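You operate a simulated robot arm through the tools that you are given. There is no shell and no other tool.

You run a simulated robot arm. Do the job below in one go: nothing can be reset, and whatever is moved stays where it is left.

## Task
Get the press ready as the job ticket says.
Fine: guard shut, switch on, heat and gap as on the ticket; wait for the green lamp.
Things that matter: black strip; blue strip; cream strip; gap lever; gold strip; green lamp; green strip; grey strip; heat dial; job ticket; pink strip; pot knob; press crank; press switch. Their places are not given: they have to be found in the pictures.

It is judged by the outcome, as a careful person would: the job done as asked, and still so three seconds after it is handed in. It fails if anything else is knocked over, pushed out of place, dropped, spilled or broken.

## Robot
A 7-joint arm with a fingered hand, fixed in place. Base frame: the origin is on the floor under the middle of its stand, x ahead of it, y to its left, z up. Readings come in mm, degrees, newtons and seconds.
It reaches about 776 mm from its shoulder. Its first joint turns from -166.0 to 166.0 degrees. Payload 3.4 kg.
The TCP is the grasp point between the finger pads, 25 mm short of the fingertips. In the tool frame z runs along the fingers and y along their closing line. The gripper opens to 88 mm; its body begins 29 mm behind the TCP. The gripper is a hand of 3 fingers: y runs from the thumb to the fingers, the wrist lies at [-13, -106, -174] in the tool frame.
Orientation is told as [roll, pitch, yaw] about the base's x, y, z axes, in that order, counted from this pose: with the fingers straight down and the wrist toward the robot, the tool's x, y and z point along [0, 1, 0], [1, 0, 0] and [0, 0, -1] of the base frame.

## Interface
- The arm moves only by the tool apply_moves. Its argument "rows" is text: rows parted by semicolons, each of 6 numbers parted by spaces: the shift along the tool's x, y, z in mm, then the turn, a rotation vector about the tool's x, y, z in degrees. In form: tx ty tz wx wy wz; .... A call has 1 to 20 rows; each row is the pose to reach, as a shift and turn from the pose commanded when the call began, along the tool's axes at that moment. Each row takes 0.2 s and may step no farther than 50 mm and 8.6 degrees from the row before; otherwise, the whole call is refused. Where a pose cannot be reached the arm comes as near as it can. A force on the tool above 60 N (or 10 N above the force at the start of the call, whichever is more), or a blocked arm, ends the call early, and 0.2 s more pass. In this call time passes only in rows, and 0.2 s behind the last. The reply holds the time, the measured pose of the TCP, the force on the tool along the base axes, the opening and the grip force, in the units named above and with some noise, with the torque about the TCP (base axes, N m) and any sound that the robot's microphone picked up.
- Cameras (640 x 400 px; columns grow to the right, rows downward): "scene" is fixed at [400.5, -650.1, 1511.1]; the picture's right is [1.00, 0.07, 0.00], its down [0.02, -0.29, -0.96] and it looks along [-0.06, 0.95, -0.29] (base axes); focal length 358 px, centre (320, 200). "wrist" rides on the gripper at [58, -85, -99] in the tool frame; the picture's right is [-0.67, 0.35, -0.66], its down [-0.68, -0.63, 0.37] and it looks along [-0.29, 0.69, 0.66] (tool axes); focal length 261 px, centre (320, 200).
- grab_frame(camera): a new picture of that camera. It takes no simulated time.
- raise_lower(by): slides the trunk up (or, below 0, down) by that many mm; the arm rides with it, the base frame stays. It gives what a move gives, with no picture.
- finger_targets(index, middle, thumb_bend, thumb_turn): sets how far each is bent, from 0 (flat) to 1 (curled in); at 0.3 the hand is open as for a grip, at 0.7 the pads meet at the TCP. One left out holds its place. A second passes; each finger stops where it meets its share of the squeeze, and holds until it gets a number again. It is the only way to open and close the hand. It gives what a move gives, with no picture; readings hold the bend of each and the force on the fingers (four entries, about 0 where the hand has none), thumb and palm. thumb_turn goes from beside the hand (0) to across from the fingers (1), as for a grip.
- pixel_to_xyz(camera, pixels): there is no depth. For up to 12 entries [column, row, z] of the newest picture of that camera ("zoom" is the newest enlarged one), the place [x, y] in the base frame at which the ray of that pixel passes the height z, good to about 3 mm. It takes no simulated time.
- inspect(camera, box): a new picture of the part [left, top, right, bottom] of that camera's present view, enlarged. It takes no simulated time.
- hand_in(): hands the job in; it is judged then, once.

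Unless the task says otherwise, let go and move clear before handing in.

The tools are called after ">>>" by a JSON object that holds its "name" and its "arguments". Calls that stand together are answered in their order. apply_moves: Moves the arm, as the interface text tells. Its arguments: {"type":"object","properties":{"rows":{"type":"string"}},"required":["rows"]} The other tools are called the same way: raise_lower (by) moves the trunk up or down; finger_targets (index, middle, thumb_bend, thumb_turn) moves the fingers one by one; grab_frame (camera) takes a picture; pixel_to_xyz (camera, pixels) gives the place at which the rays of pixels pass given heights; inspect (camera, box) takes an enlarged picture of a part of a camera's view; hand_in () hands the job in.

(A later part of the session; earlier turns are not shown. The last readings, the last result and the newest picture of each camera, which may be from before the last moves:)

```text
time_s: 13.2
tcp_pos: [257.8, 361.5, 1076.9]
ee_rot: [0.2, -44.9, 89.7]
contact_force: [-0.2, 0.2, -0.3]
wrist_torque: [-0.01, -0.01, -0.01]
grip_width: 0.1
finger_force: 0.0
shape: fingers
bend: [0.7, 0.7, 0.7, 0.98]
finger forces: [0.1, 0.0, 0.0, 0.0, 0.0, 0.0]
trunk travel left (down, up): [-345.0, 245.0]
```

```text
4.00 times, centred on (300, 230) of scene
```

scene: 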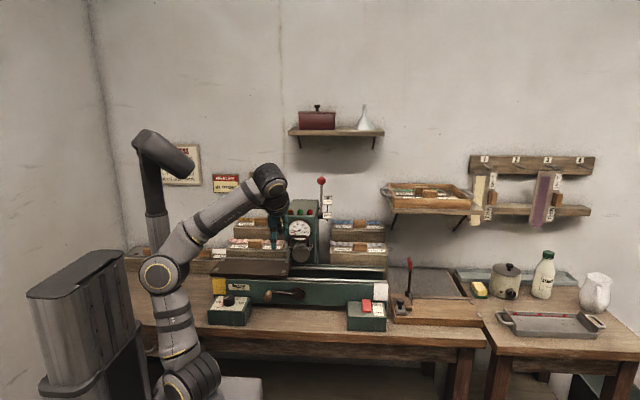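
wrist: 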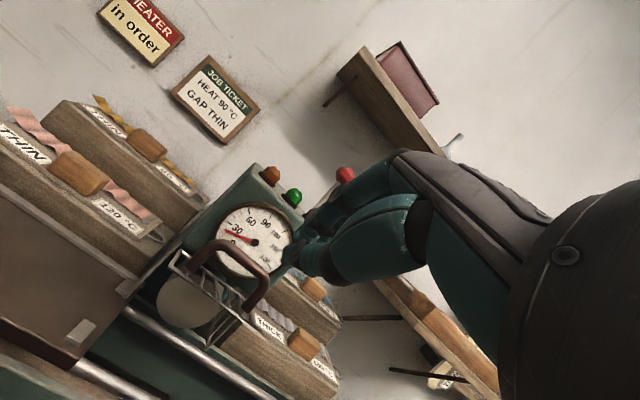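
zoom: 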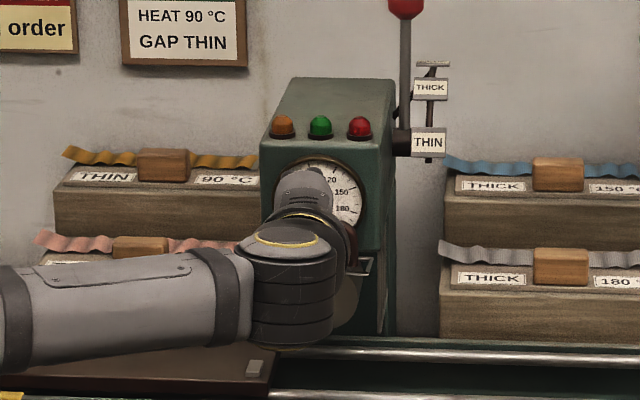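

No contact: comparing the two wrist views, the handle bar is actually further back, near (y 405, z 1058), and my fingertips passed in front of it. I'll lift, move back over the bar, and push straight down.

>>> {"name": "apply_moves", "arguments": {"rows": "0 18.4 -18.4 0 0 0; 0 35.4 -1.4 0 0 0; 0 26.2 7.8 0 0 0; 0 18.4 14.1 0 0 0; 0 10.6 20.5 0 0 0"}}

>>> {"name": "inspect", "arguments": {"camera": "wrist", "box": [140, 180, 380, 340]}}

>>> {"name": "inspect", "arguments": {"camera": "scene", "box": [230, 180, 370, 280]}}

```text
time_s: 14.4
tcp_pos: [257.9, 382.6, 1071.0]
ee_rot: [0.2, -45.0, 89.7]
contact_force: [0.9, -6.1, 4.9]
wrist_torque: [-0.05, 0.01, 0.0]
grip_width: 0.0
finger_force: 3.6
shape: fingers
bend: [0.7, 0.7, 0.69, 0.97]
finger forces: [1.8, 1.2, 0.1, 0.0, 4.8, 0.0]
trunk travel left (down, up): [-345.0, 245.0]
```

```text
2.50 times, centred on (260, 260) of wrist
```

zoom: 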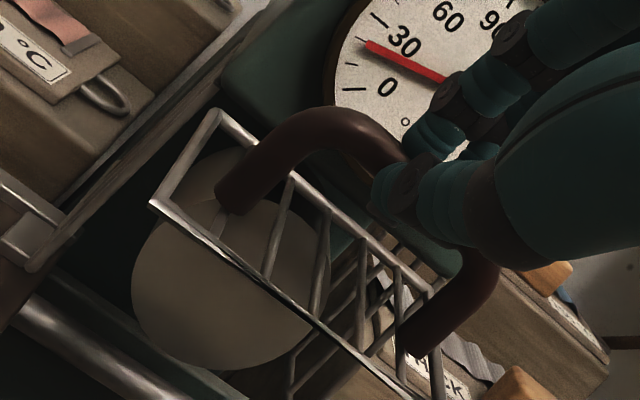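

```text
4.00 times, centred on (300, 230) of scene
```

zoom: 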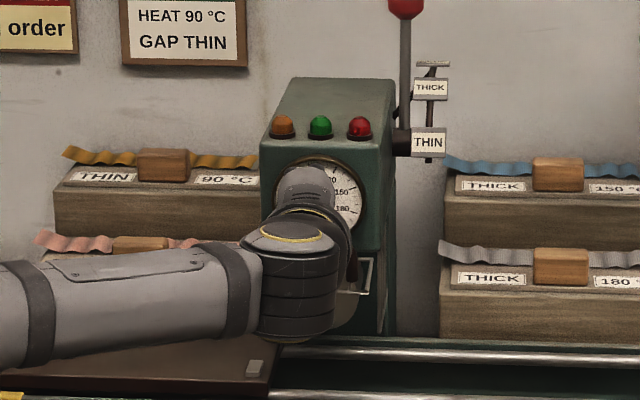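

The flap is turning down with about 7 N of contact force. I'll keep pushing the bar downward.

>>> {"name": "apply_moves", "arguments": {"rows": "0 -7.1 7.1 0 0 0; 0 -14.1 14.1 0 0 0; 0 -19.8 21.2 0 0 0"}}

>>> {"name": "inspect", "arguments": {"camera": "wrist", "box": [140, 160, 380, 320]}}

>>> {"name": "inspect", "arguments": {"camera": "scene", "box": [230, 180, 370, 280]}}

```text
time_s: 15.2
tcp_pos: [258.6, 384.5, 1042.2]
ee_rot: [0.2, -44.9, 90.0]
contact_force: [1.2, 0.0, 0.3]
wrist_torque: [-0.02, -0.02, 0.01]
grip_width: 0.0
finger_force: 0.1
shape: fingers
bend: [0.69, 0.7, 0.7, 0.97]
finger forces: [0.4, 0.0, 0.1, 0.0, 0.1, 0.0]
trunk travel left (down, up): [-345.0, 245.0]
```

```text
2.50 times, centred on (260, 240) of wrist
```

zoom: 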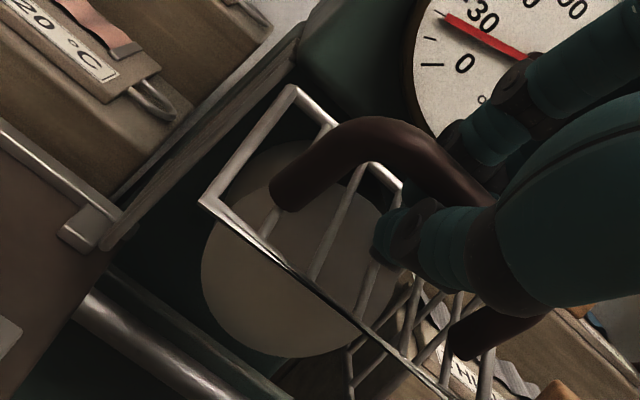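

```text
4.00 times, centred on (300, 230) of scene
```

zoom: 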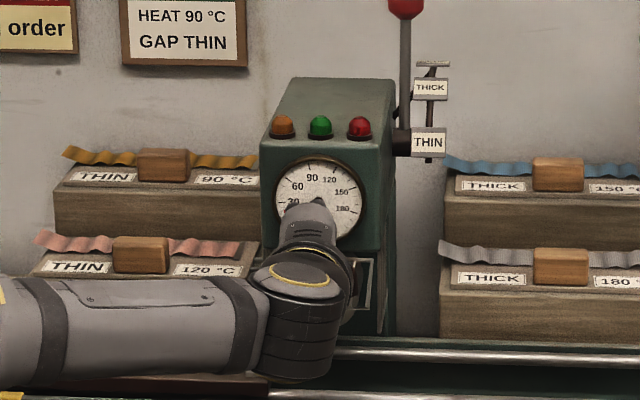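

The fingertips slipped to the front of the bar (it's now behind/above them, flap about 36° down, zero force). I'll withdraw, tilt the fingers flatter (65°), and come down on the bar from above with the finger's side.

>>> {"name": "apply_moves", "arguments": {"rows": "0 0 -20 0 0 0; 0 0 -40 -5 0 0; 0 7.4 -53.4 -12 0 0; 0 15.2 -49.8 -20 0 0; 0 21.6 -39.2 -20 0 0; 0 29.3 -24.4 -20 0 0"}}

>>> {"name": "grab_frame", "arguments": {"camera": "wrist"}}

>>> {"name": "inspect", "arguments": {"camera": "scene", "box": [230, 180, 370, 280]}}

```text
time_s: 16.6
tcp_pos: [260.6, 388.1, 1081.7]
ee_rot: [0.3, -64.9, 89.6]
contact_force: [0.0, 1.0, -1.2]
wrist_torque: [-0.02, -0.01, 0.03]
grip_width: 0.2
finger_force: 0.1
shape: fingers
bend: [0.7, 0.7, 0.7, 0.97]
finger forces: [0.1, 0.0, 0.1, 0.1, 0.0, 0.0]
trunk travel left (down, up): [-345.0, 245.0]
```

```text
taken
```

wrist: 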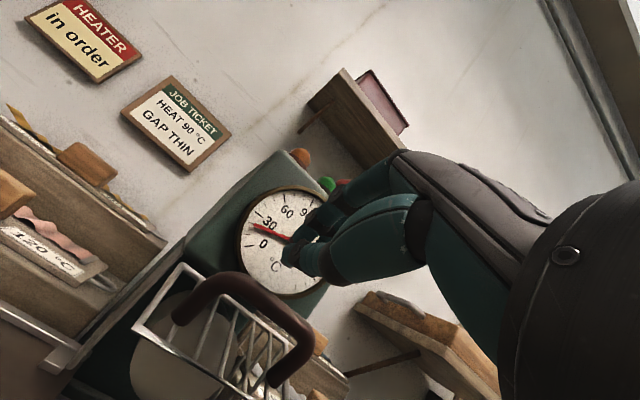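

```text
4.00 times, centred on (300, 230) of scene
```

zoom: 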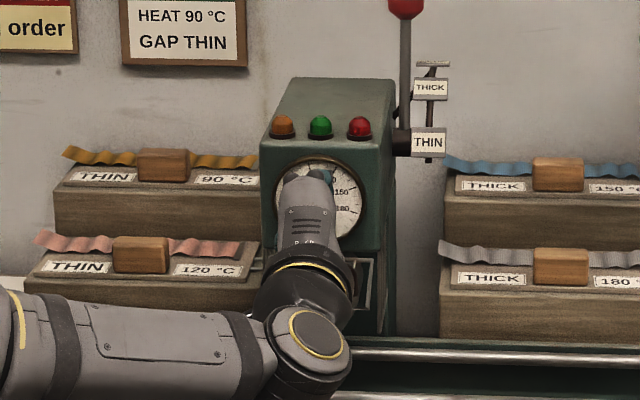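

The bar is now at about (y 392, z 1037), under my fingers (TCP at (388,1082)). I'll push straight down 40 mm.

>>> {"name": "apply_moves", "arguments": {"rows": "0 -9.1 4.2 0 0 0; 0 -18.1 8.5 0 0 0; 0 -27.2 12.7 0 0 0; 0 -36.2 16.9 0 0 0"}}

>>> {"name": "inspect", "arguments": {"camera": "wrist", "box": [120, 200, 360, 360]}}

```text
time_s: 17.6
tcp_pos: [259.0, 388.3, 1040.5]
ee_rot: [0.3, -64.9, 89.7]
contact_force: [-0.1, 0.5, 0.6]
wrist_torque: [-0.02, -0.03, -0.01]
grip_width: 0.1
finger_force: 0.5
shape: fingers
bend: [0.7, 0.7, 0.7, 0.98]
finger forces: [0.1, 0.0, 0.0, 0.1, 0.3, 0.1]
trunk travel left (down, up): [-345.0, 245.0]
```

```text
2.50 times, centred on (240, 280) of wrist
```

zoom: 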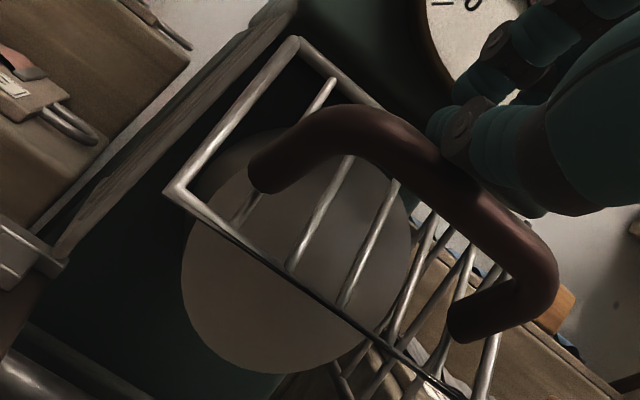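

The bar is now in front of and beneath the fingers, and the flap follows. I'll continue pushing down with a slight forward drift.

>>> {"name": "apply_moves", "arguments": {"rows": "0 -9.1 4.2 0 0 0; 0 -17.7 9.4 0 0 0; 0 -25.9 15.4 0 0 0"}}

>>> {"name": "inspect", "arguments": {"camera": "wrist", "box": [120, 180, 360, 340]}}

>>> {"name": "inspect", "arguments": {"camera": "scene", "box": [230, 180, 370, 280]}}

```text
time_s: 18.4
tcp_pos: [259.3, 389.8, 1010.7]
ee_rot: [0.5, -65.0, 89.6]
contact_force: [0.9, -1.5, 2.5]
wrist_torque: [-0.01, 0.04, 0.03]
grip_width: 0.0
finger_force: 1.2
shape: fingers
bend: [0.7, 0.7, 0.71, 0.98]
finger forces: [0.1, 0.1, 0.0, 0.1, 2.7, 0.1]
trunk travel left (down, up): [-345.0, 245.0]
```

```text
2.50 times, centred on (240, 260) of wrist
```

zoom: 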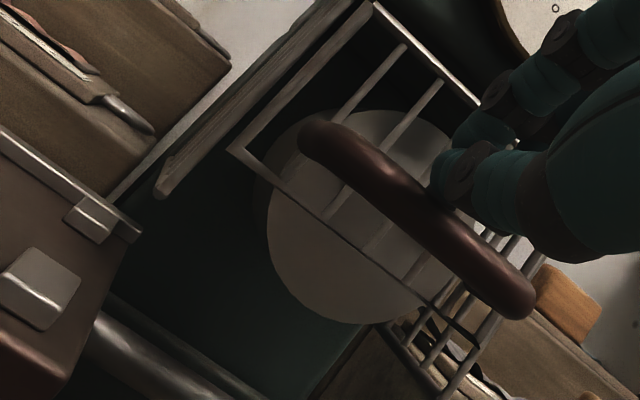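

```text
4.00 times, centred on (300, 230) of scene
```

zoom: 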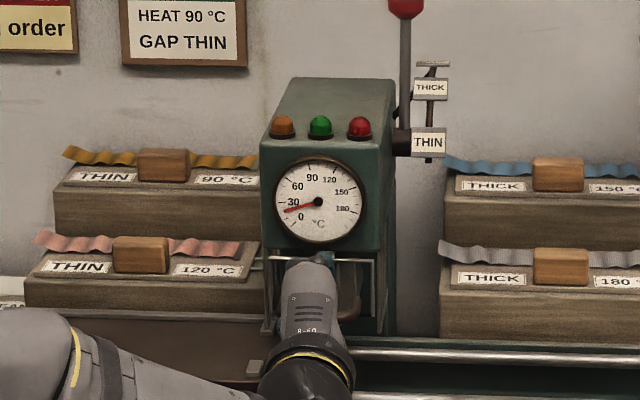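

The flap is nearly closed with a light 3 N contact. I'll finish with a down-and-forward push.

>>> {"name": "apply_moves", "arguments": {"rows": "0 -4.6 6.6 0 0 0; 0 -8 13.7 0 0 0; 0 -10 21.2 0 0 0"}}

>>> {"name": "inspect", "arguments": {"camera": "wrist", "box": [120, 160, 360, 320]}}

>>> {"name": "inspect", "arguments": {"camera": "scene", "box": [230, 180, 370, 280]}}

```text
time_s: 19.2
tcp_pos: [260.4, 401.5, 996.9]
ee_rot: [0.0, -65.4, 90.0]
contact_force: [2.9, -16.1, 29.6]
wrist_torque: [0.04, 0.12, 0.03]
grip_width: 0.2
finger_force: 19.7
shape: fingers
bend: [0.62, 0.7, 0.79, 0.99]
finger forces: [0.0, 0.1, 0.0, 0.0, 39.2, 0.0]
trunk travel left (down, up): [-345.0, 245.0]
```

```text
2.50 times, centred on (240, 240) of wrist
```

zoom: 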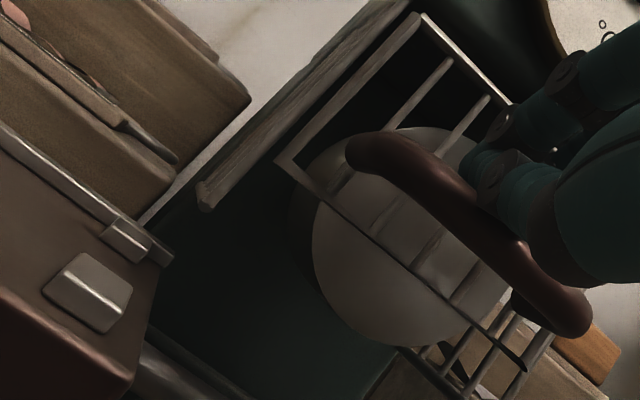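

```text
4.00 times, centred on (300, 230) of scene
```

zoom: 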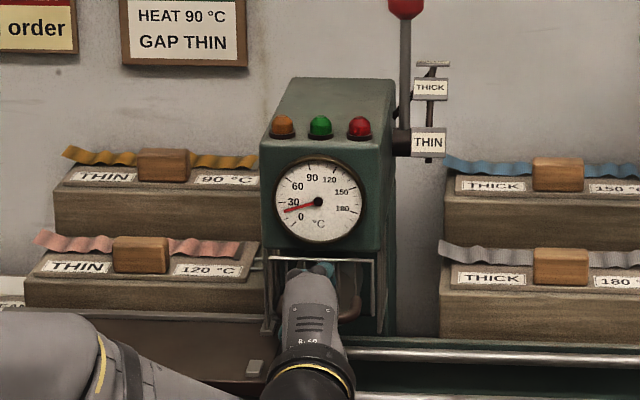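

The force rose to 34 N, so the guard has met its stop and its bars now stand in front of the roller. I'll lift off the bar and back away, then check.

>>> {"name": "apply_moves", "arguments": {"rows": "0 8 -4 0 0 0; 0 14 -25 0 0 0; 0 16 -55 0 0 0; 0 16 -90 0 0 0"}}

>>> {"name": "grab_frame", "arguments": {"camera": "wrist"}}

>>> {"name": "inspect", "arguments": {"camera": "wrist", "box": [160, 180, 340, 300]}}

>>> {"name": "inspect", "arguments": {"camera": "scene", "box": [230, 180, 370, 280]}}

```text
time_s: 20.2
tcp_pos: [258.7, 332.4, 1044.1]
ee_rot: [0.5, -64.8, 89.5]
contact_force: [-0.1, 0.0, 0.6]
wrist_torque: [-0.01, 0.02, 0.03]
grip_width: 0.0
finger_force: 0.2
shape: fingers
bend: [0.7, 0.7, 0.7, 0.98]
finger forces: [0.0, 0.0, 0.0, 0.1, 0.0, 0.0]
trunk travel left (down, up): [-345.0, 245.0]
```

```text
taken
```

wrist: 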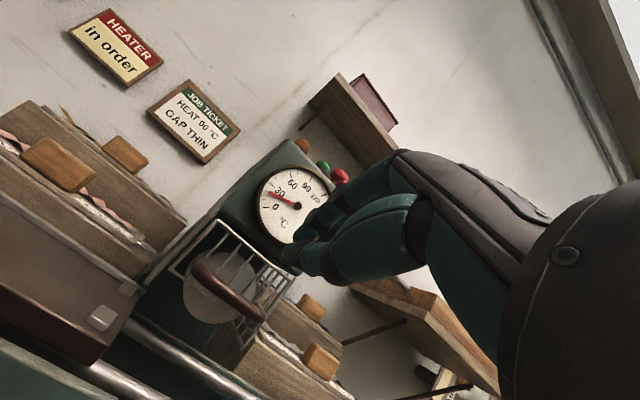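

```text
3.33 times, centred on (250, 240) of wrist
```

zoom: 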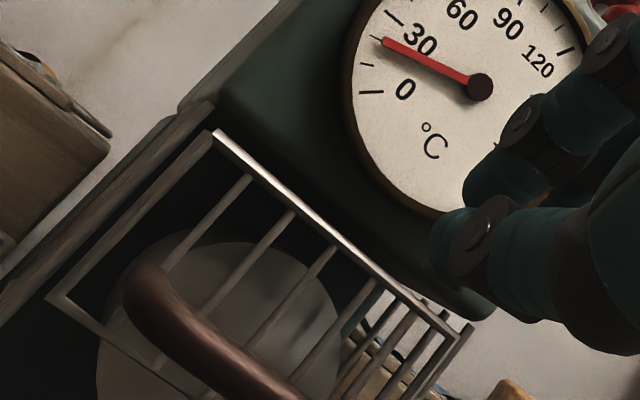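

```text
4.00 times, centred on (300, 230) of scene
```

zoom: 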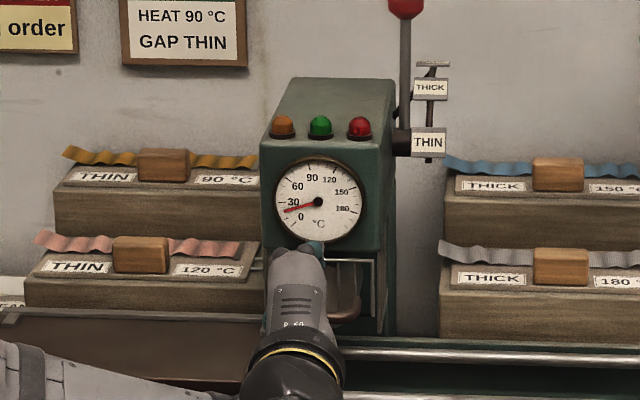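

The guard is shut: the grille hangs in front of the roller with its handle forward. Next is the gap lever; I'll measure the press head's edge, the shelf and the wall before planning that move.

>>> {"name": "pixel_to_xyz", "arguments": {"camera": "scene", "pixels": [[318.2, 216.5, 1110], [318.2, 216.5, 1130], [318.7, 200, 1110], [318.7, 200, 1130], [288, 135, 1350], [288, 135, 1390], [384, 135, 1350], [384, 135, 1390], [384, 130, 1350], [384, 130, 1390]]}}

>>> {"name": "inspect", "arguments": {"camera": "scene", "box": [270, 90, 400, 180]}}

>>> {"name": "inspect", "arguments": {"camera": "wrist", "box": [280, 60, 420, 190]}}

```text
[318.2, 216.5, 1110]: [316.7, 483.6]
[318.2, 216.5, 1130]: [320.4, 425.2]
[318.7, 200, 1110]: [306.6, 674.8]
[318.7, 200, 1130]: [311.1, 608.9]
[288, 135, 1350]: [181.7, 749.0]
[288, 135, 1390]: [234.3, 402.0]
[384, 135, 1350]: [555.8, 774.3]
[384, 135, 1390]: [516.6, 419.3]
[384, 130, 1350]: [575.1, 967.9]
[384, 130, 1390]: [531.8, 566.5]
```

```text
4.44 times, centred on (335, 135) of scene
```

zoom: 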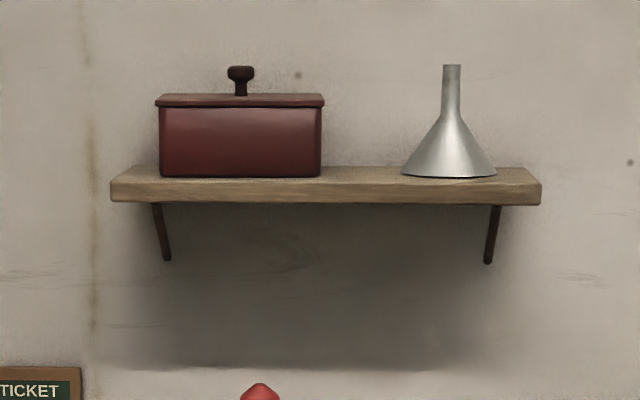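

```text
3.08 times, centred on (350, 125) of wrist
```

zoom: 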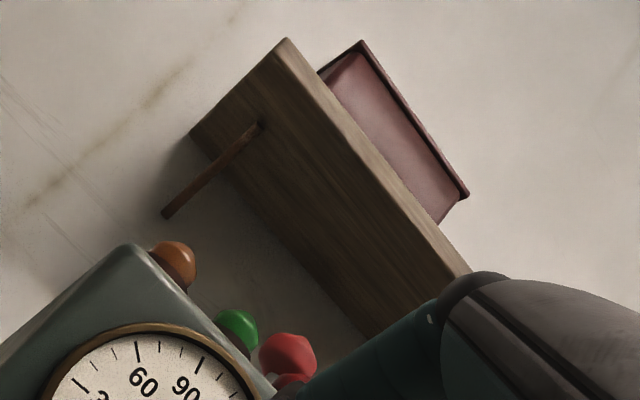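

The guard is shut. Now for the gap lever: I'll raise the trunk 150 mm and open the hand so index and middle can hook behind the red ball at (324,585,1209).

>>> {"name": "raise_lower", "arguments": {"by": 150}}

>>> {"name": "finger_targets", "arguments": {"index": 0.3, "middle": 0.3, "thumb_bend": 0.3}}

>>> {"name": "inspect", "arguments": {"camera": "scene", "box": [230, 130, 410, 290]}}

>>> {"name": "grab_frame", "arguments": {"camera": "wrist"}}

```text
time_s: 21.9
tcp_pos: [259.3, 332.1, 1193.4]
ee_rot: [0.4, -64.9, 89.6]
contact_force: [-0.1, 0.4, -0.4]
wrist_torque: [-0.02, -0.03, 0.03]
grip_width: 0.0
finger_force: 0.0
shape: fingers
bend: [0.7, 0.7, 0.7, 0.98]
finger forces: [0.0, 0.0, 0.0, 0.0, 0.0, 0.1]
trunk travel left (down, up): [-495.0, 95.0]
```

```text
time_s: 22.9
tcp_pos: [258.1, 331.5, 1193.8]
ee_rot: [0.4, -64.9, 89.7]
contact_force: [-0.6, 0.8, 0.7]
wrist_torque: [0.0, -0.03, 0.01]
grip_width: 84.4
finger_force: 0.1
shape: fingers
bend: [0.3, 0.3, 0.3, 0.98]
finger forces: [0.0, 0.0, 0.0, 0.0, 0.0, 0.0]
trunk travel left (down, up): [-495.0, 95.0]
```

```text
2.50 times, centred on (320, 210) of scene
```

zoom: 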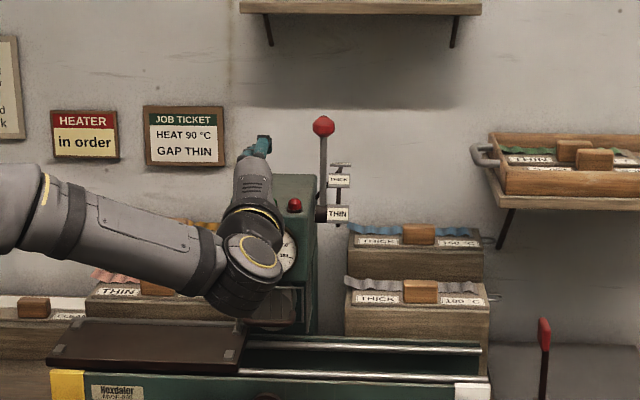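

```text
taken
```

wrist: 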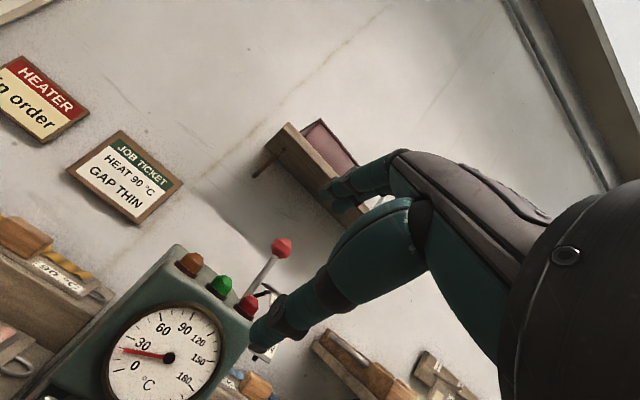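

The ball is visible at wrist (281,247) and the shelf at (300,150). I'll re-triangulate the ball and the shelf's edges from here.

>>> {"name": "inspect", "arguments": {"camera": "wrist", "box": [200, 110, 400, 310]}}

>>> {"name": "pixel_to_xyz", "arguments": {"camera": "wrist", "pixels": [[281, 247, 1190], [281, 247, 1220], [288, 124, 1350], [288, 124, 1380], [252, 173, 1350], [252, 173, 1380]]}}

>>> {"name": "pixel_to_xyz", "arguments": {"camera": "scene", "pixels": [[321.2, 180.4, 1190], [321.2, 180.4, 1220], [295, 135.7, 1350], [295, 135.7, 1380]]}}

```text
2.00 times, centred on (300, 210) of wrist
```

zoom: 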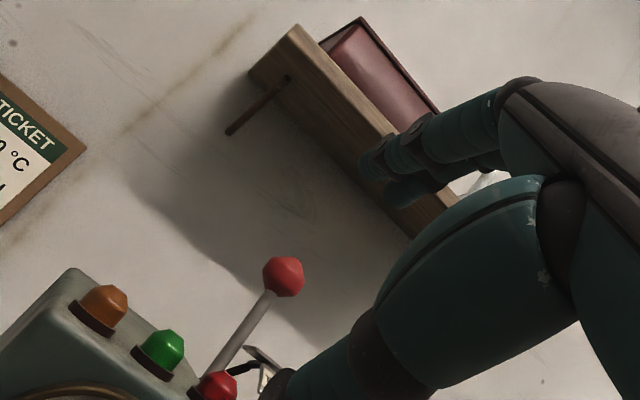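

```text
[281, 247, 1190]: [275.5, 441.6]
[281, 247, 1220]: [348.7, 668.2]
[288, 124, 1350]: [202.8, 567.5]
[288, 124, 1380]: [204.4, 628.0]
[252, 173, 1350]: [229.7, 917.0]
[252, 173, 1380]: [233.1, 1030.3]
```

```text
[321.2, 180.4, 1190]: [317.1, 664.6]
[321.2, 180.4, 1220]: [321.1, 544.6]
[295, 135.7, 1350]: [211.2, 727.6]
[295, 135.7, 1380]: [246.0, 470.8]
```

Ball refined to (321,587,1209); the shelf's lower front corner is at about (204,602,1367), so it doesn't overhang the ball. I'll move up to z≈1255 in front of the press with the hand tilted only 20°.

>>> {"name": "apply_moves", "arguments": {"rows": "-11.4 14.1 5.9 7.5 0 0; -22.8 28.2 11.9 15 0 0; -34.3 42.3 17.8 22.5 0 0; -45.7 56.3 23.7 30 0 0; -57.1 70.4 29.7 37.5 0 0; -68.5 84.5 35.6 45 0 0"}}

>>> {"name": "grab_frame", "arguments": {"camera": "wrist"}}

>>> {"name": "inspect", "arguments": {"camera": "scene", "box": [230, 90, 410, 250]}}

```text
time_s: 24.3
tcp_pos: [325.9, 400.3, 1254.6]
ee_rot: [0.3, -19.8, 89.9]
contact_force: [-0.4, -0.4, 0.3]
wrist_torque: [-0.03, 0.02, 0.0]
grip_width: 84.4
finger_force: 0.2
shape: fingers
bend: [0.3, 0.3, 0.3, 0.98]
finger forces: [0.0, 0.0, 0.0, 0.0, 0.0, 0.1]
trunk travel left (down, up): [-495.0, 95.0]
```

```text
taken
```

wrist: 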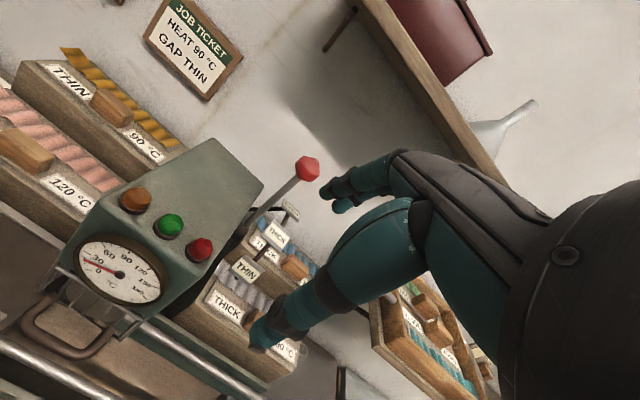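

```text
2.50 times, centred on (320, 170) of scene
```

zoom: 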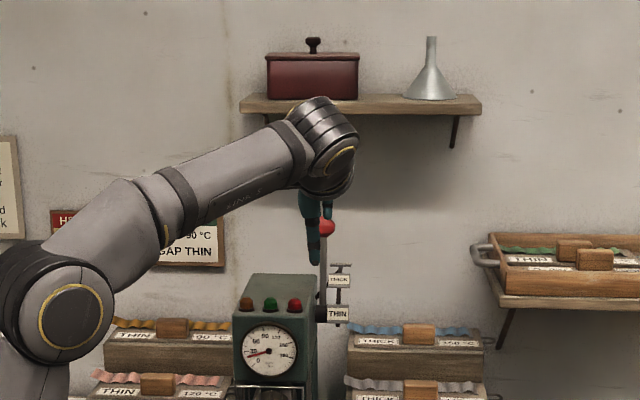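

The ball is at wrist (307,168), just left of the fingertips at (340,190). I'll check its place once more from this pose, along with the labels.

>>> {"name": "pixel_to_xyz", "arguments": {"camera": "wrist", "pixels": [[307, 168, 1190], [307, 168, 1220], [290, 210, 1150], [290, 210, 1170], [277, 236, 1140], [277, 236, 1160], [246, 271, 1100], [246, 271, 1120], [240, 248, 1080], [240, 248, 1100]]}}

>>> {"name": "inspect", "arguments": {"camera": "wrist", "box": [210, 140, 390, 300]}}

```text
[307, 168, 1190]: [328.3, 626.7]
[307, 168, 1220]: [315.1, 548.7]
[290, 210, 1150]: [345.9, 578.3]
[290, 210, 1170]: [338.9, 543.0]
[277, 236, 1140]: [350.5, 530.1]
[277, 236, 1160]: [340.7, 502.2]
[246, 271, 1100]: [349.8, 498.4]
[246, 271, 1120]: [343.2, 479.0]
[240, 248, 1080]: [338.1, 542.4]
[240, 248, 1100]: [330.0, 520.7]
```

```text
2.50 times, centred on (300, 220) of wrist
```

zoom: 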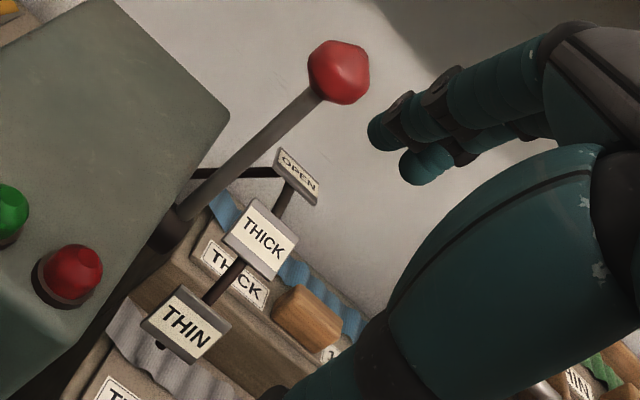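

My estimate of the ball averages (321,582,1208). I'll slide forward so the fingers pass over the ball with about 18 mm clearance and check.

>>> {"name": "apply_moves", "arguments": {"rows": "0 34 13 0 0 0; 0 68 26 0 0 0; 0 102 39 0 0 0; 0 134.8 51.8 0 0 0"}}

>>> {"name": "grab_frame", "arguments": {"camera": "wrist"}}

>>> {"name": "inspect", "arguments": {"camera": "scene", "box": [260, 120, 380, 230]}}

```text
time_s: 25.3
tcp_pos: [326.4, 532.4, 1227.5]
ee_rot: [0.2, -19.8, 89.9]
contact_force: [0.7, -0.5, 1.6]
wrist_torque: [0.11, 0.05, 0.02]
grip_width: 85.4
finger_force: 1.7
shape: fingers
bend: [0.3, 0.3, 0.3, 0.98]
finger forces: [2.6, 0.0, 0.0, 0.0, 0.0, 0.0]
out of reach, approached as far as the arm can: row 4
trunk travel left (down, up): [-495.0, 95.0]
```

```text
taken
```

wrist: 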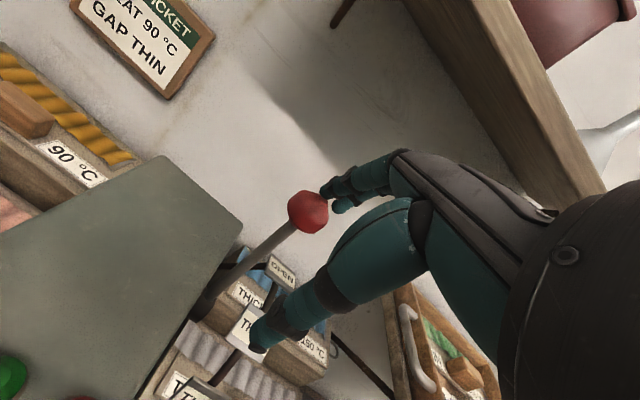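

```text
3.64 times, centred on (320, 175) of scene
```

zoom: 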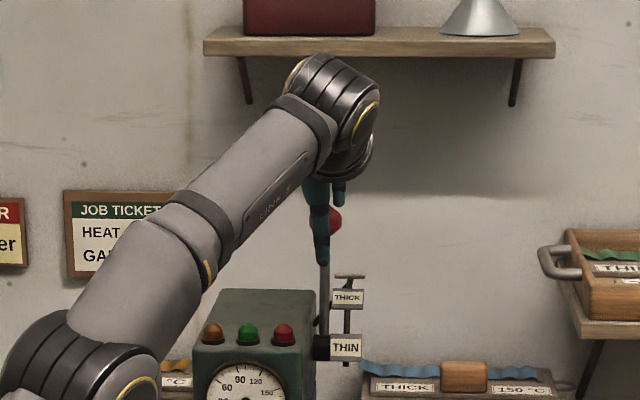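

Row 4 was out of reach; I ended lower at (326,532,1228) with a light touch of the index on the ball. I'll back off, raise the trunk for more reach, and retry.

>>> {"name": "apply_moves", "arguments": {"rows": "0 -4 -15 0 0 0; 0 -30 -25 0 0 0; 0 -60 -20 0 0 0"}}

>>> {"name": "raise_lower", "arguments": {"by": 90}}

>>> {"name": "inspect", "arguments": {"camera": "scene", "box": [260, 120, 380, 230]}}

```text
time_s: 26.1
tcp_pos: [322.5, 468.1, 1226.4]
ee_rot: [0.2, -19.8, 89.9]
contact_force: [0.1, -0.7, -0.1]
wrist_torque: [-0.01, 0.01, 0.01]
grip_width: 85.1
finger_force: 0.0
shape: fingers
bend: [0.3, 0.3, 0.3, 0.98]
finger forces: [0.0, 0.0, 0.0, 0.0, 0.0, 0.0]
trunk travel left (down, up): [-495.0, 95.0]
```

```text
time_s: 27.4
tcp_pos: [323.0, 467.8, 1316.7]
ee_rot: [0.3, -19.9, 89.8]
contact_force: [0.2, -0.5, -0.4]
wrist_torque: [0.02, 0.0, 0.01]
grip_width: 84.9
finger_force: 0.0
shape: fingers
bend: [0.3, 0.3, 0.3, 0.98]
finger forces: [0.0, 0.1, 0.0, 0.1, 0.1, 0.0]
trunk travel left (down, up): [-585.0, 5.0]
```

```text
3.64 times, centred on (320, 175) of scene
```

zoom: 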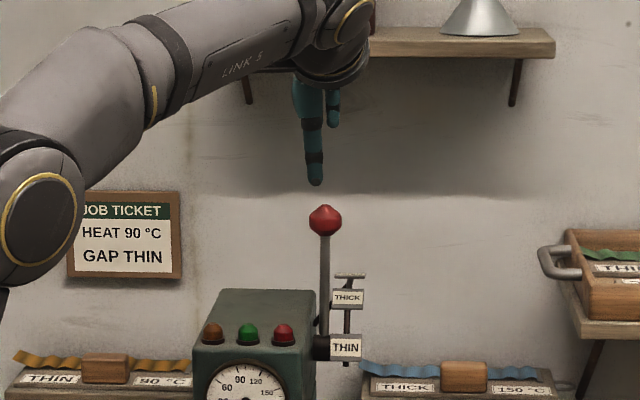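

The lever is undisturbed. I'll approach again from above: to about (327,545,1252).

>>> {"name": "apply_moves", "arguments": {"rows": "-1.3 25 20 0 0 0; -2.6 42 45 0 0 0; -4 50.1 75 0 0 0; -4 50.1 87.4 0 0 0"}}

>>> {"name": "grab_frame", "arguments": {"camera": "wrist"}}

>>> {"name": "inspect", "arguments": {"camera": "scene", "box": [260, 120, 380, 230]}}

```text
time_s: 28.4
tcp_pos: [327.0, 545.2, 1250.9]
ee_rot: [0.2, -20.0, 89.9]
contact_force: [-1.1, 0.0, -0.3]
wrist_torque: [-0.01, 0.01, 0.01]
grip_width: 84.8
finger_force: 0.0
shape: fingers
bend: [0.3, 0.3, 0.3, 0.98]
finger forces: [0.1, 0.0, 0.0, 0.0, 0.0, 0.0]
trunk travel left (down, up): [-585.0, 5.0]
```

```text
taken
```

wrist: 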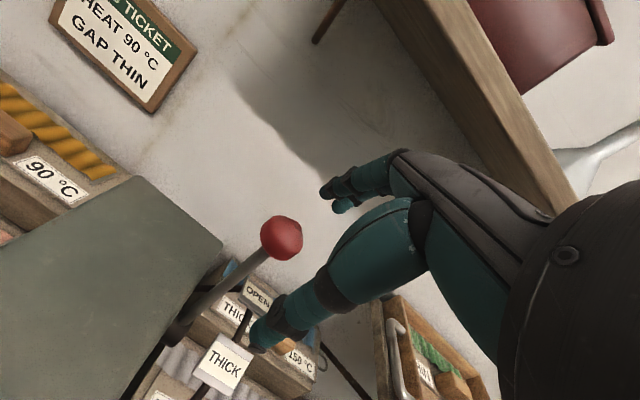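

```text
3.64 times, centred on (320, 175) of scene
```

zoom: 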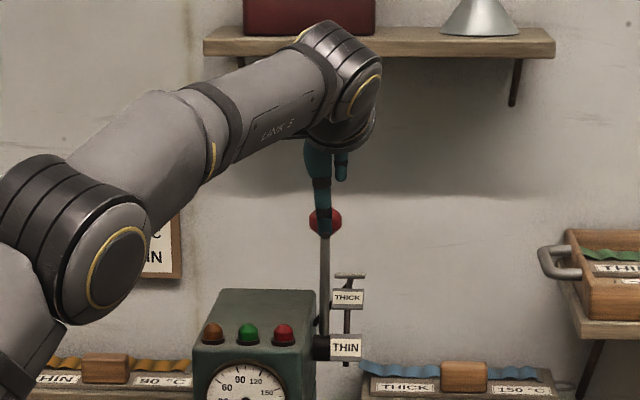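

From the ball's size and place (282,238), it lies at about tool (0,24,62), so shifting 6 mm back and 47 mm down the finger axis should put it between thumb and fingers. I'll descend in small steps.

>>> {"name": "apply_moves", "arguments": {"rows": "0 7 5 0 0 0; 0 7 17 0 0 0; 0 7 30 0 0 0; 0 7 45 0 0 0"}}

>>> {"name": "grab_frame", "arguments": {"camera": "wrist"}}

>>> {"name": "inspect", "arguments": {"camera": "scene", "box": [260, 120, 380, 230]}}

```text
time_s: 29.4
tcp_pos: [324.9, 567.5, 1212.7]
ee_rot: [0.1, -19.9, 89.8]
contact_force: [-0.1, 0.4, -0.3]
wrist_torque: [-0.02, 0.02, 0.01]
grip_width: 84.7
finger_force: 0.0
shape: fingers
bend: [0.3, 0.3, 0.3, 0.98]
finger forces: [0.0, 0.0, 0.0, 0.0, 0.0, 0.1]
trunk travel left (down, up): [-585.0, 5.0]
```

```text
taken
```

wrist: 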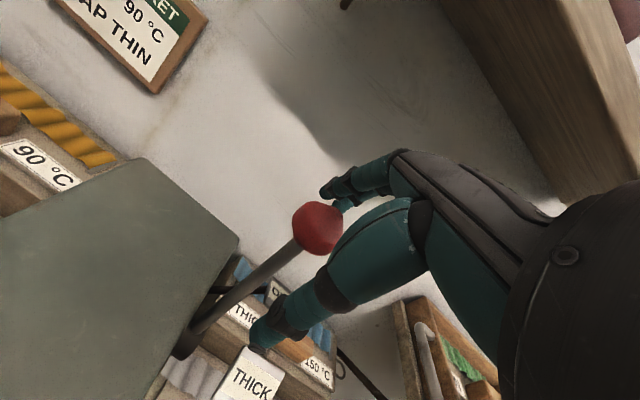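

```text
3.64 times, centred on (320, 175) of scene
```

zoom: 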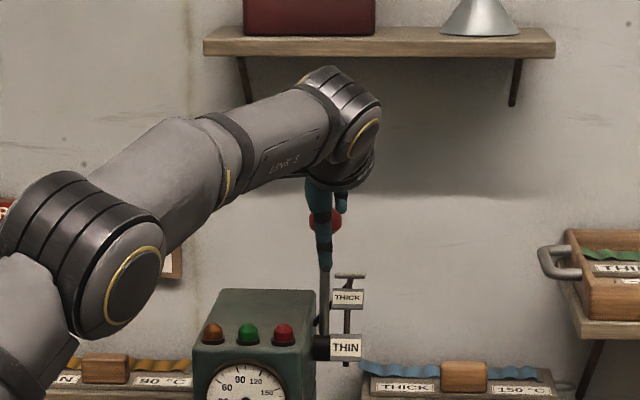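

The ball sits between the thumb and the fingers, with no contact yet. I'll pull it forward along its arc about the pivot (560,1086), tilting gradually.

>>> {"name": "apply_moves", "arguments": {"rows": "0 -9 -3.5 0 0 0; 0 -18.1 -7 0 0 0; 0 -34.4 -13.2 -2 0 0; 0 -51.8 -16.5 -5 0 0; 0 -69.5 -17.5 -8 0 0; 0 -87.3 -16 -11 0 0"}}

>>> {"name": "grab_frame", "arguments": {"camera": "wrist"}}

>>> {"name": "inspect", "arguments": {"camera": "scene", "box": [260, 140, 380, 250]}}

```text
time_s: 30.8
tcp_pos: [326.2, 477.0, 1197.2]
ee_rot: [0.2, -31.0, 89.9]
contact_force: [-0.6, -2.3, 7.7]
wrist_torque: [0.39, 0.06, 0.08]
grip_width: 90.2
finger_force: 3.7
shape: fingers
bend: [0.26, 0.3, 0.3, 0.98]
finger forces: [7.3, 0.0, 0.1, 0.0, 0.0, 0.0]
trunk travel left (down, up): [-585.0, 5.0]
```

```text
taken
```

wrist: 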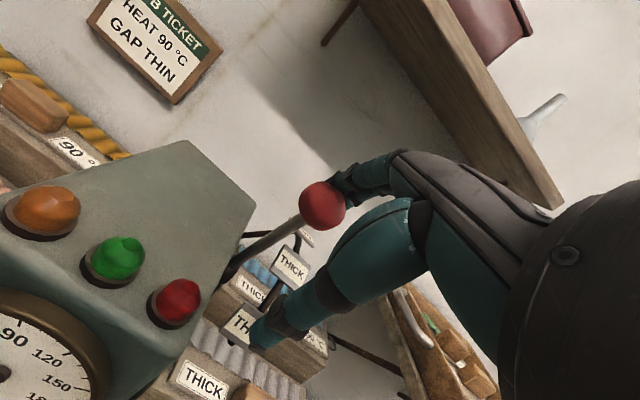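

```text
3.64 times, centred on (320, 195) of scene
```

zoom: 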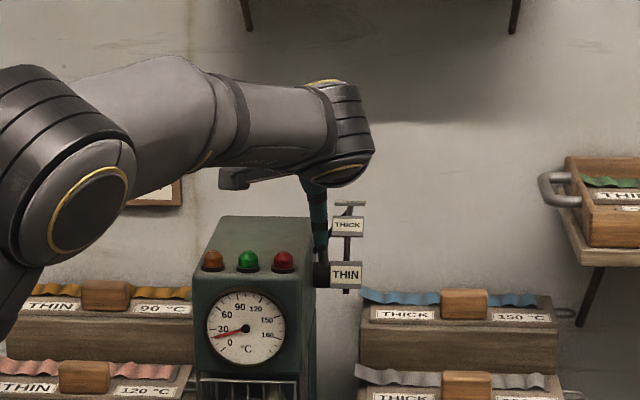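

The lever follows the index finger with about 7 N. I'll open the thumb wider so it clears the head's front corner before continuing down toward THIN.

>>> {"name": "finger_targets", "arguments": {"thumb_bend": 0.1}}

>>> {"name": "inspect", "arguments": {"camera": "wrist", "box": [200, 140, 400, 370]}}

```text
time_s: 31.8
tcp_pos: [328.0, 478.2, 1197.3]
ee_rot: [0.2, -31.0, 89.9]
contact_force: [-1.5, -2.4, 9.7]
wrist_torque: [0.46, 0.0, 0.11]
grip_width: 102.7
finger_force: 4.5
shape: fingers
bend: [0.26, 0.3, 0.1, 0.98]
finger forces: [8.6, 0.0, 0.1, 0.1, 0.1, 0.1]
trunk travel left (down, up): [-585.0, 5.0]
```

```text
1.74 times, centred on (300, 255) of wrist
```

zoom: 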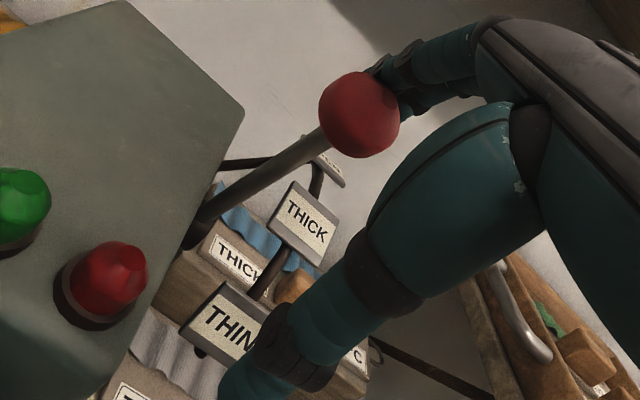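

The red ball rests under the index finger with the push mostly downward, and the thumb is clear. I'll continue along the arc through THICK.

>>> {"name": "apply_moves", "arguments": {"rows": "0 -12 -0.4 -1.5 0 0; 0 -24.1 -0.7 -3 0 0; 0 -42.1 2.7 -6 0 0; 0 -59.4 8.5 -9 0 0"}}

>>> {"name": "grab_frame", "arguments": {"camera": "wrist"}}

>>> {"name": "inspect", "arguments": {"camera": "scene", "box": [260, 140, 380, 250]}}

```text
time_s: 32.8
tcp_pos: [326.4, 432.6, 1159.3]
ee_rot: [0.2, -40.0, 89.9]
contact_force: [-0.4, -0.1, -0.4]
wrist_torque: [0.01, -0.01, -0.02]
grip_width: 98.0
finger_force: 0.0
shape: fingers
bend: [0.3, 0.3, 0.1, 0.98]
finger forces: [0.1, 0.0, 0.0, 0.0, 0.1, 0.1]
trunk travel left (down, up): [-585.0, 5.0]
```

```text
taken
```

wrist: 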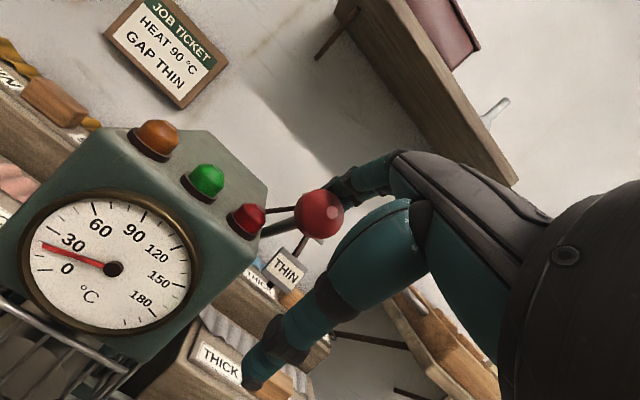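

```text
3.64 times, centred on (320, 195) of scene
```

zoom: 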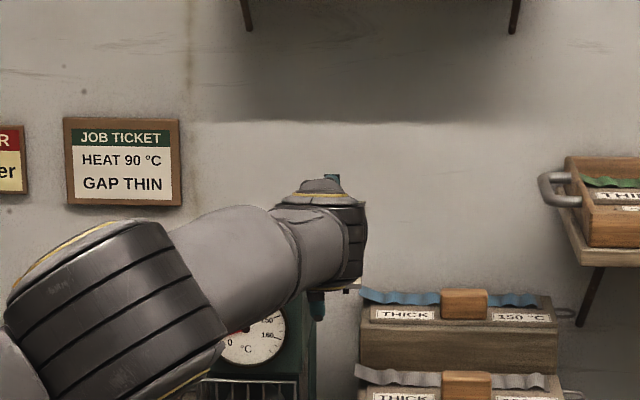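

The ball is still under the fingers at wrist (320,213), lever at about 138°. I'll continue the last 23° to THIN.

>>> {"name": "apply_moves", "arguments": {"rows": "0 -9 2 -1 0 0; 0 -18.2 4 -2 0 0; 0 -35 11.2 -4 0 0"}}

>>> {"name": "grab_frame", "arguments": {"camera": "wrist"}}

>>> {"name": "inspect", "arguments": {"camera": "wrist", "box": [200, 140, 400, 300]}}

```text
time_s: 33.6
tcp_pos: [326.7, 414.1, 1127.6]
ee_rot: [0.3, -43.9, 89.9]
contact_force: [-0.2, -0.4, -0.2]
wrist_torque: [0.02, -0.01, 0.01]
grip_width: 97.4
finger_force: 0.2
shape: fingers
bend: [0.3, 0.3, 0.1, 0.98]
finger forces: [0.0, 0.0, 0.0, 0.0, 0.0, 0.0]
trunk travel left (down, up): [-585.0, 5.0]
```

```text
taken
```

wrist: 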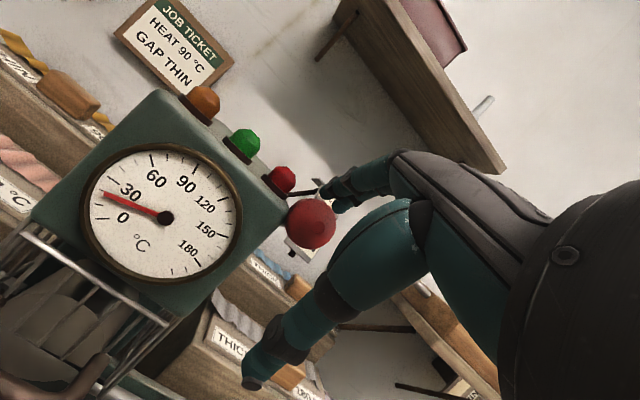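

```text
2.50 times, centred on (300, 220) of wrist
```

zoom: 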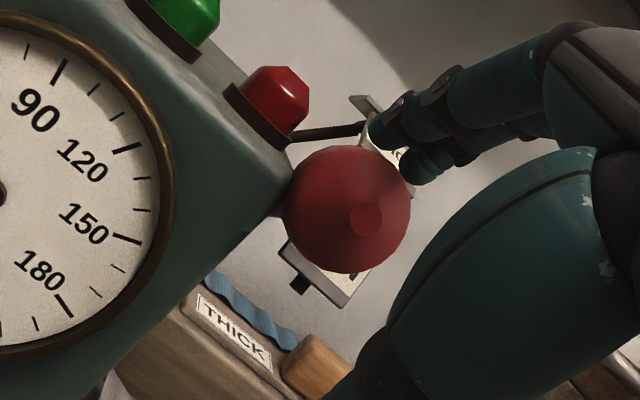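

The lever ball now sits at about (436,1125), i.e. 162° — right in front of the THIN label, with no force, as if it clicked into place. I'll withdraw along the finger axis and verify.

>>> {"name": "apply_moves", "arguments": {"rows": "0 2 -25 0 0 0; 0 2 -55 0 0 0; 0 -20 -85 0 0 0; 0 -45 -115 0 0 0"}}

>>> {"name": "grab_frame", "arguments": {"camera": "wrist"}}

>>> {"name": "inspect", "arguments": {"camera": "wrist", "box": [140, 140, 360, 320]}}

>>> {"name": "grab_frame", "arguments": {"camera": "scene"}}

```text
time_s: 34.6
tcp_pos: [327.2, 300.9, 1179.0]
ee_rot: [0.3, -43.8, 89.8]
contact_force: [-0.1, -0.5, -0.6]
wrist_torque: [0.0, -0.04, -0.02]
grip_width: 97.9
finger_force: 0.1
shape: fingers
bend: [0.3, 0.3, 0.1, 0.98]
finger forces: [0.1, 0.0, 0.0, 0.0, 0.0, 0.1]
trunk travel left (down, up): [-585.0, 5.0]
```

```text
taken
```

wrist: 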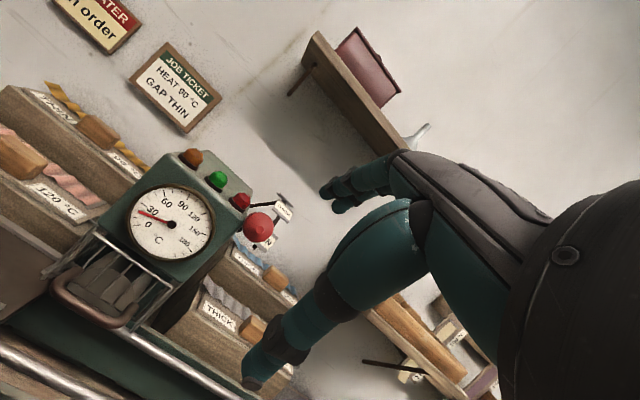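

```text
2.22 times, centred on (250, 230) of wrist
```

zoom: 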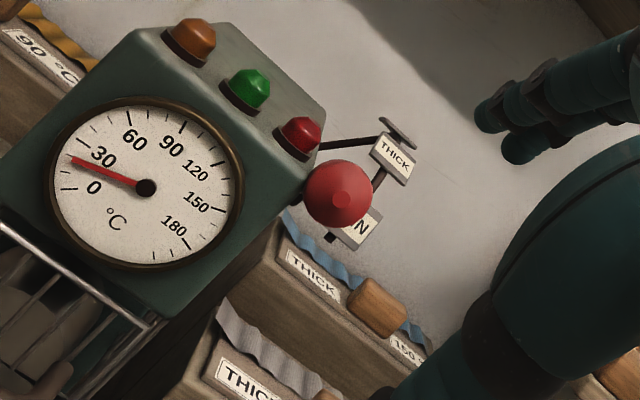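

```text
taken
```

scene: 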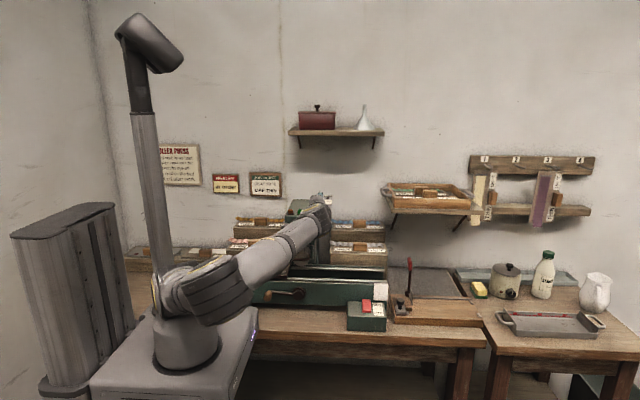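

The lever stands in front of THIN; I'll confirm it from the fixed camera later. Next is the press switch near (475,350,865): I'll straighten the hand and move to its right-front side.

>>> {"name": "apply_moves", "arguments": {"rows": "-24 -9.7 -9.4 7.3 0 0; -48 -19.4 -18.7 14.6 0 0; -72 -29.1 -28.1 22 0 0; -96 -38.9 -37.5 29.3 0 0; -120 -48.6 -46.8 36.6 0 0; -143 -58.3 -56.2 43.8 0 0"}}

>>> {"name": "raise_lower", "arguments": {"by": -150}}

>>> {"name": "grab_frame", "arguments": {"camera": "wrist"}}

>>> {"name": "grab_frame", "arguments": {"camera": "scene"}}

```text
time_s: 36.0
tcp_pos: [467.9, 221.2, 1180.0]
ee_rot: [0.2, 0.0, 90.0]
contact_force: [0.2, 1.1, 0.2]
wrist_torque: [-0.03, 0.02, 0.0]
grip_width: 97.9
finger_force: 0.0
shape: fingers
bend: [0.3, 0.3, 0.1, 0.98]
finger forces: [0.0, 0.0, 0.0, 0.1, 0.0, 0.1]
trunk travel left (down, up): [-585.0, 5.0]
```

```text
time_s: 37.7
tcp_pos: [467.9, 219.6, 1029.1]
ee_rot: [0.2, -0.1, 90.0]
contact_force: [-0.3, 0.3, -0.3]
wrist_torque: [-0.01, 0.0, 0.0]
grip_width: 97.9
finger_force: 0.1
shape: fingers
bend: [0.3, 0.3, 0.1, 0.98]
finger forces: [0.0, 0.0, 0.1, 0.0, 0.1, 0.0]
trunk travel left (down, up): [-435.0, 155.0]
```

```text
taken
```

wrist: 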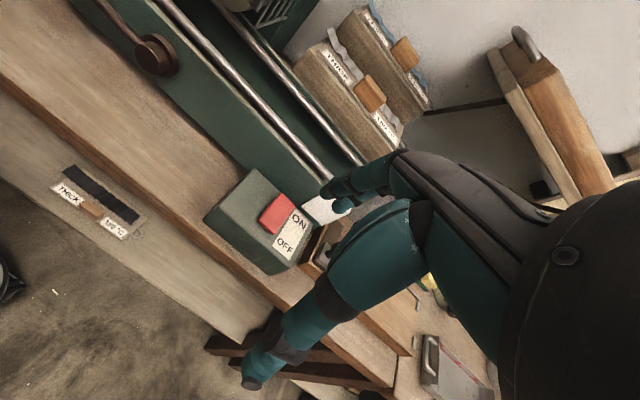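

```text
taken
```

scene: 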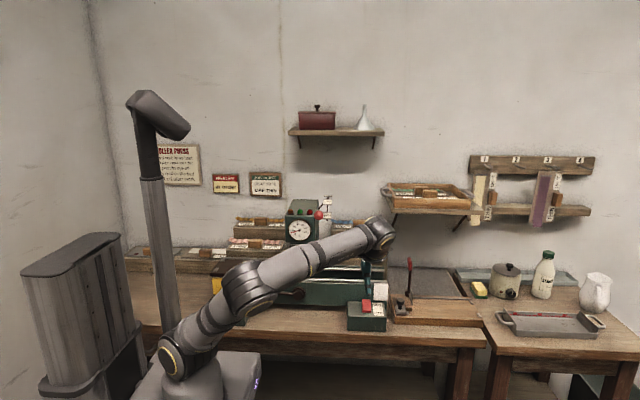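

The switch is at wrist (277,213) with ON at the far side (300,222) and OFF toward me (285,245). I'll enlarge the switch and the lever/guard from the scene camera.

>>> {"name": "inspect", "arguments": {"camera": "wrist", "box": [200, 160, 330, 280]}}

>>> {"name": "inspect", "arguments": {"camera": "scene", "box": [275, 185, 345, 255]}}

>>> {"name": "inspect", "arguments": {"camera": "scene", "box": [335, 280, 405, 340]}}

```text
3.33 times, centred on (265, 220) of wrist
```

zoom: 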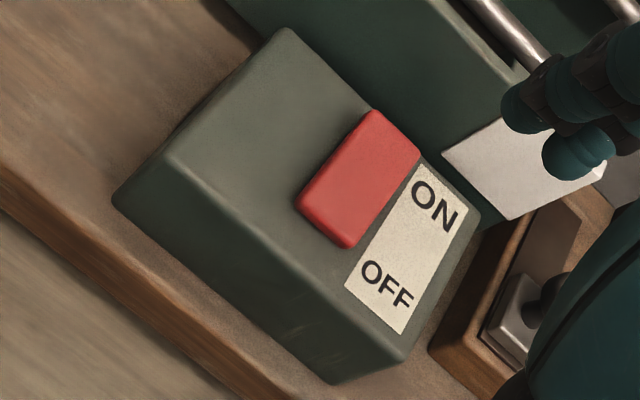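

```text
5.71 times, centred on (310, 220) of scene
```

zoom: 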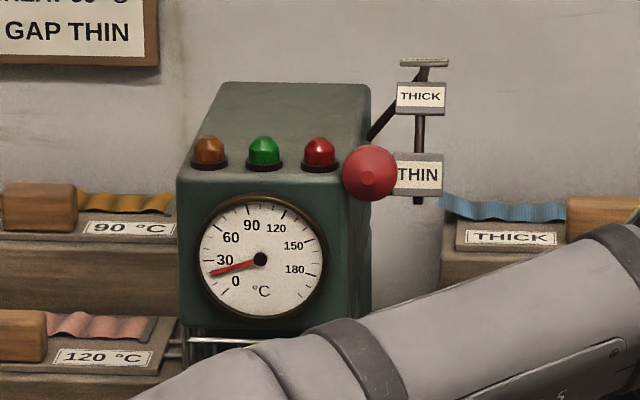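

```text
6.67 times, centred on (370, 310) of scene
```

zoom: 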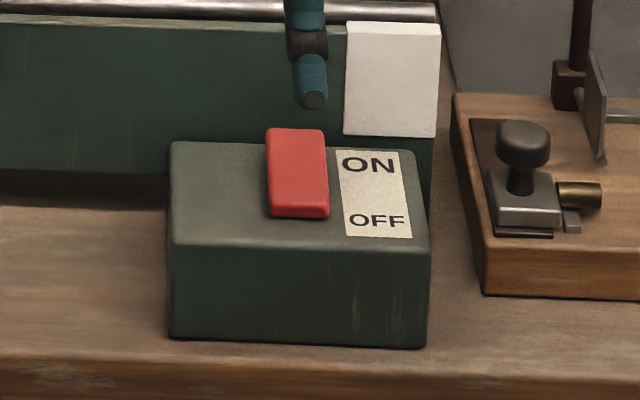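

The lever is at THIN (ball level with the THIN label). The switch rocker's far (ON) end stands raised, so it's OFF; I'll triangulate its two ends.

>>> {"name": "pixel_to_xyz", "arguments": {"camera": "wrist", "pixels": [[287.5, 199, 860], [287.5, 199, 880], [267.4, 227.5, 860], [267.4, 227.5, 880], [218, 210, 850], [218, 210, 870], [289.5, 267, 850], [289.5, 267, 870]]}}

>>> {"name": "pixel_to_xyz", "arguments": {"camera": "scene", "pixels": [[366.5, 300.2, 860], [366.5, 300.2, 880], [367, 311.5, 860], [367, 311.5, 880], [348, 317, 850], [348, 317, 870], [386, 317, 850], [386, 317, 870]]}}

```text
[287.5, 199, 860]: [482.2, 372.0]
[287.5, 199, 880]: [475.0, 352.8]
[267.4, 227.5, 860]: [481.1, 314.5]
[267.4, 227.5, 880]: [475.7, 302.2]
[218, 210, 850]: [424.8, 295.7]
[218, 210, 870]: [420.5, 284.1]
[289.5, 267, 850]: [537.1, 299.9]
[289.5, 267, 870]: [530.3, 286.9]
```

```text
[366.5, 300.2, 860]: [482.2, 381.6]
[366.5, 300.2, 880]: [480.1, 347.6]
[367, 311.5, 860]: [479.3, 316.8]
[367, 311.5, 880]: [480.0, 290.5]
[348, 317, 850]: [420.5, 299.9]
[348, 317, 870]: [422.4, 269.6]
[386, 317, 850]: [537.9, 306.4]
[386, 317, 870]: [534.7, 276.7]
```

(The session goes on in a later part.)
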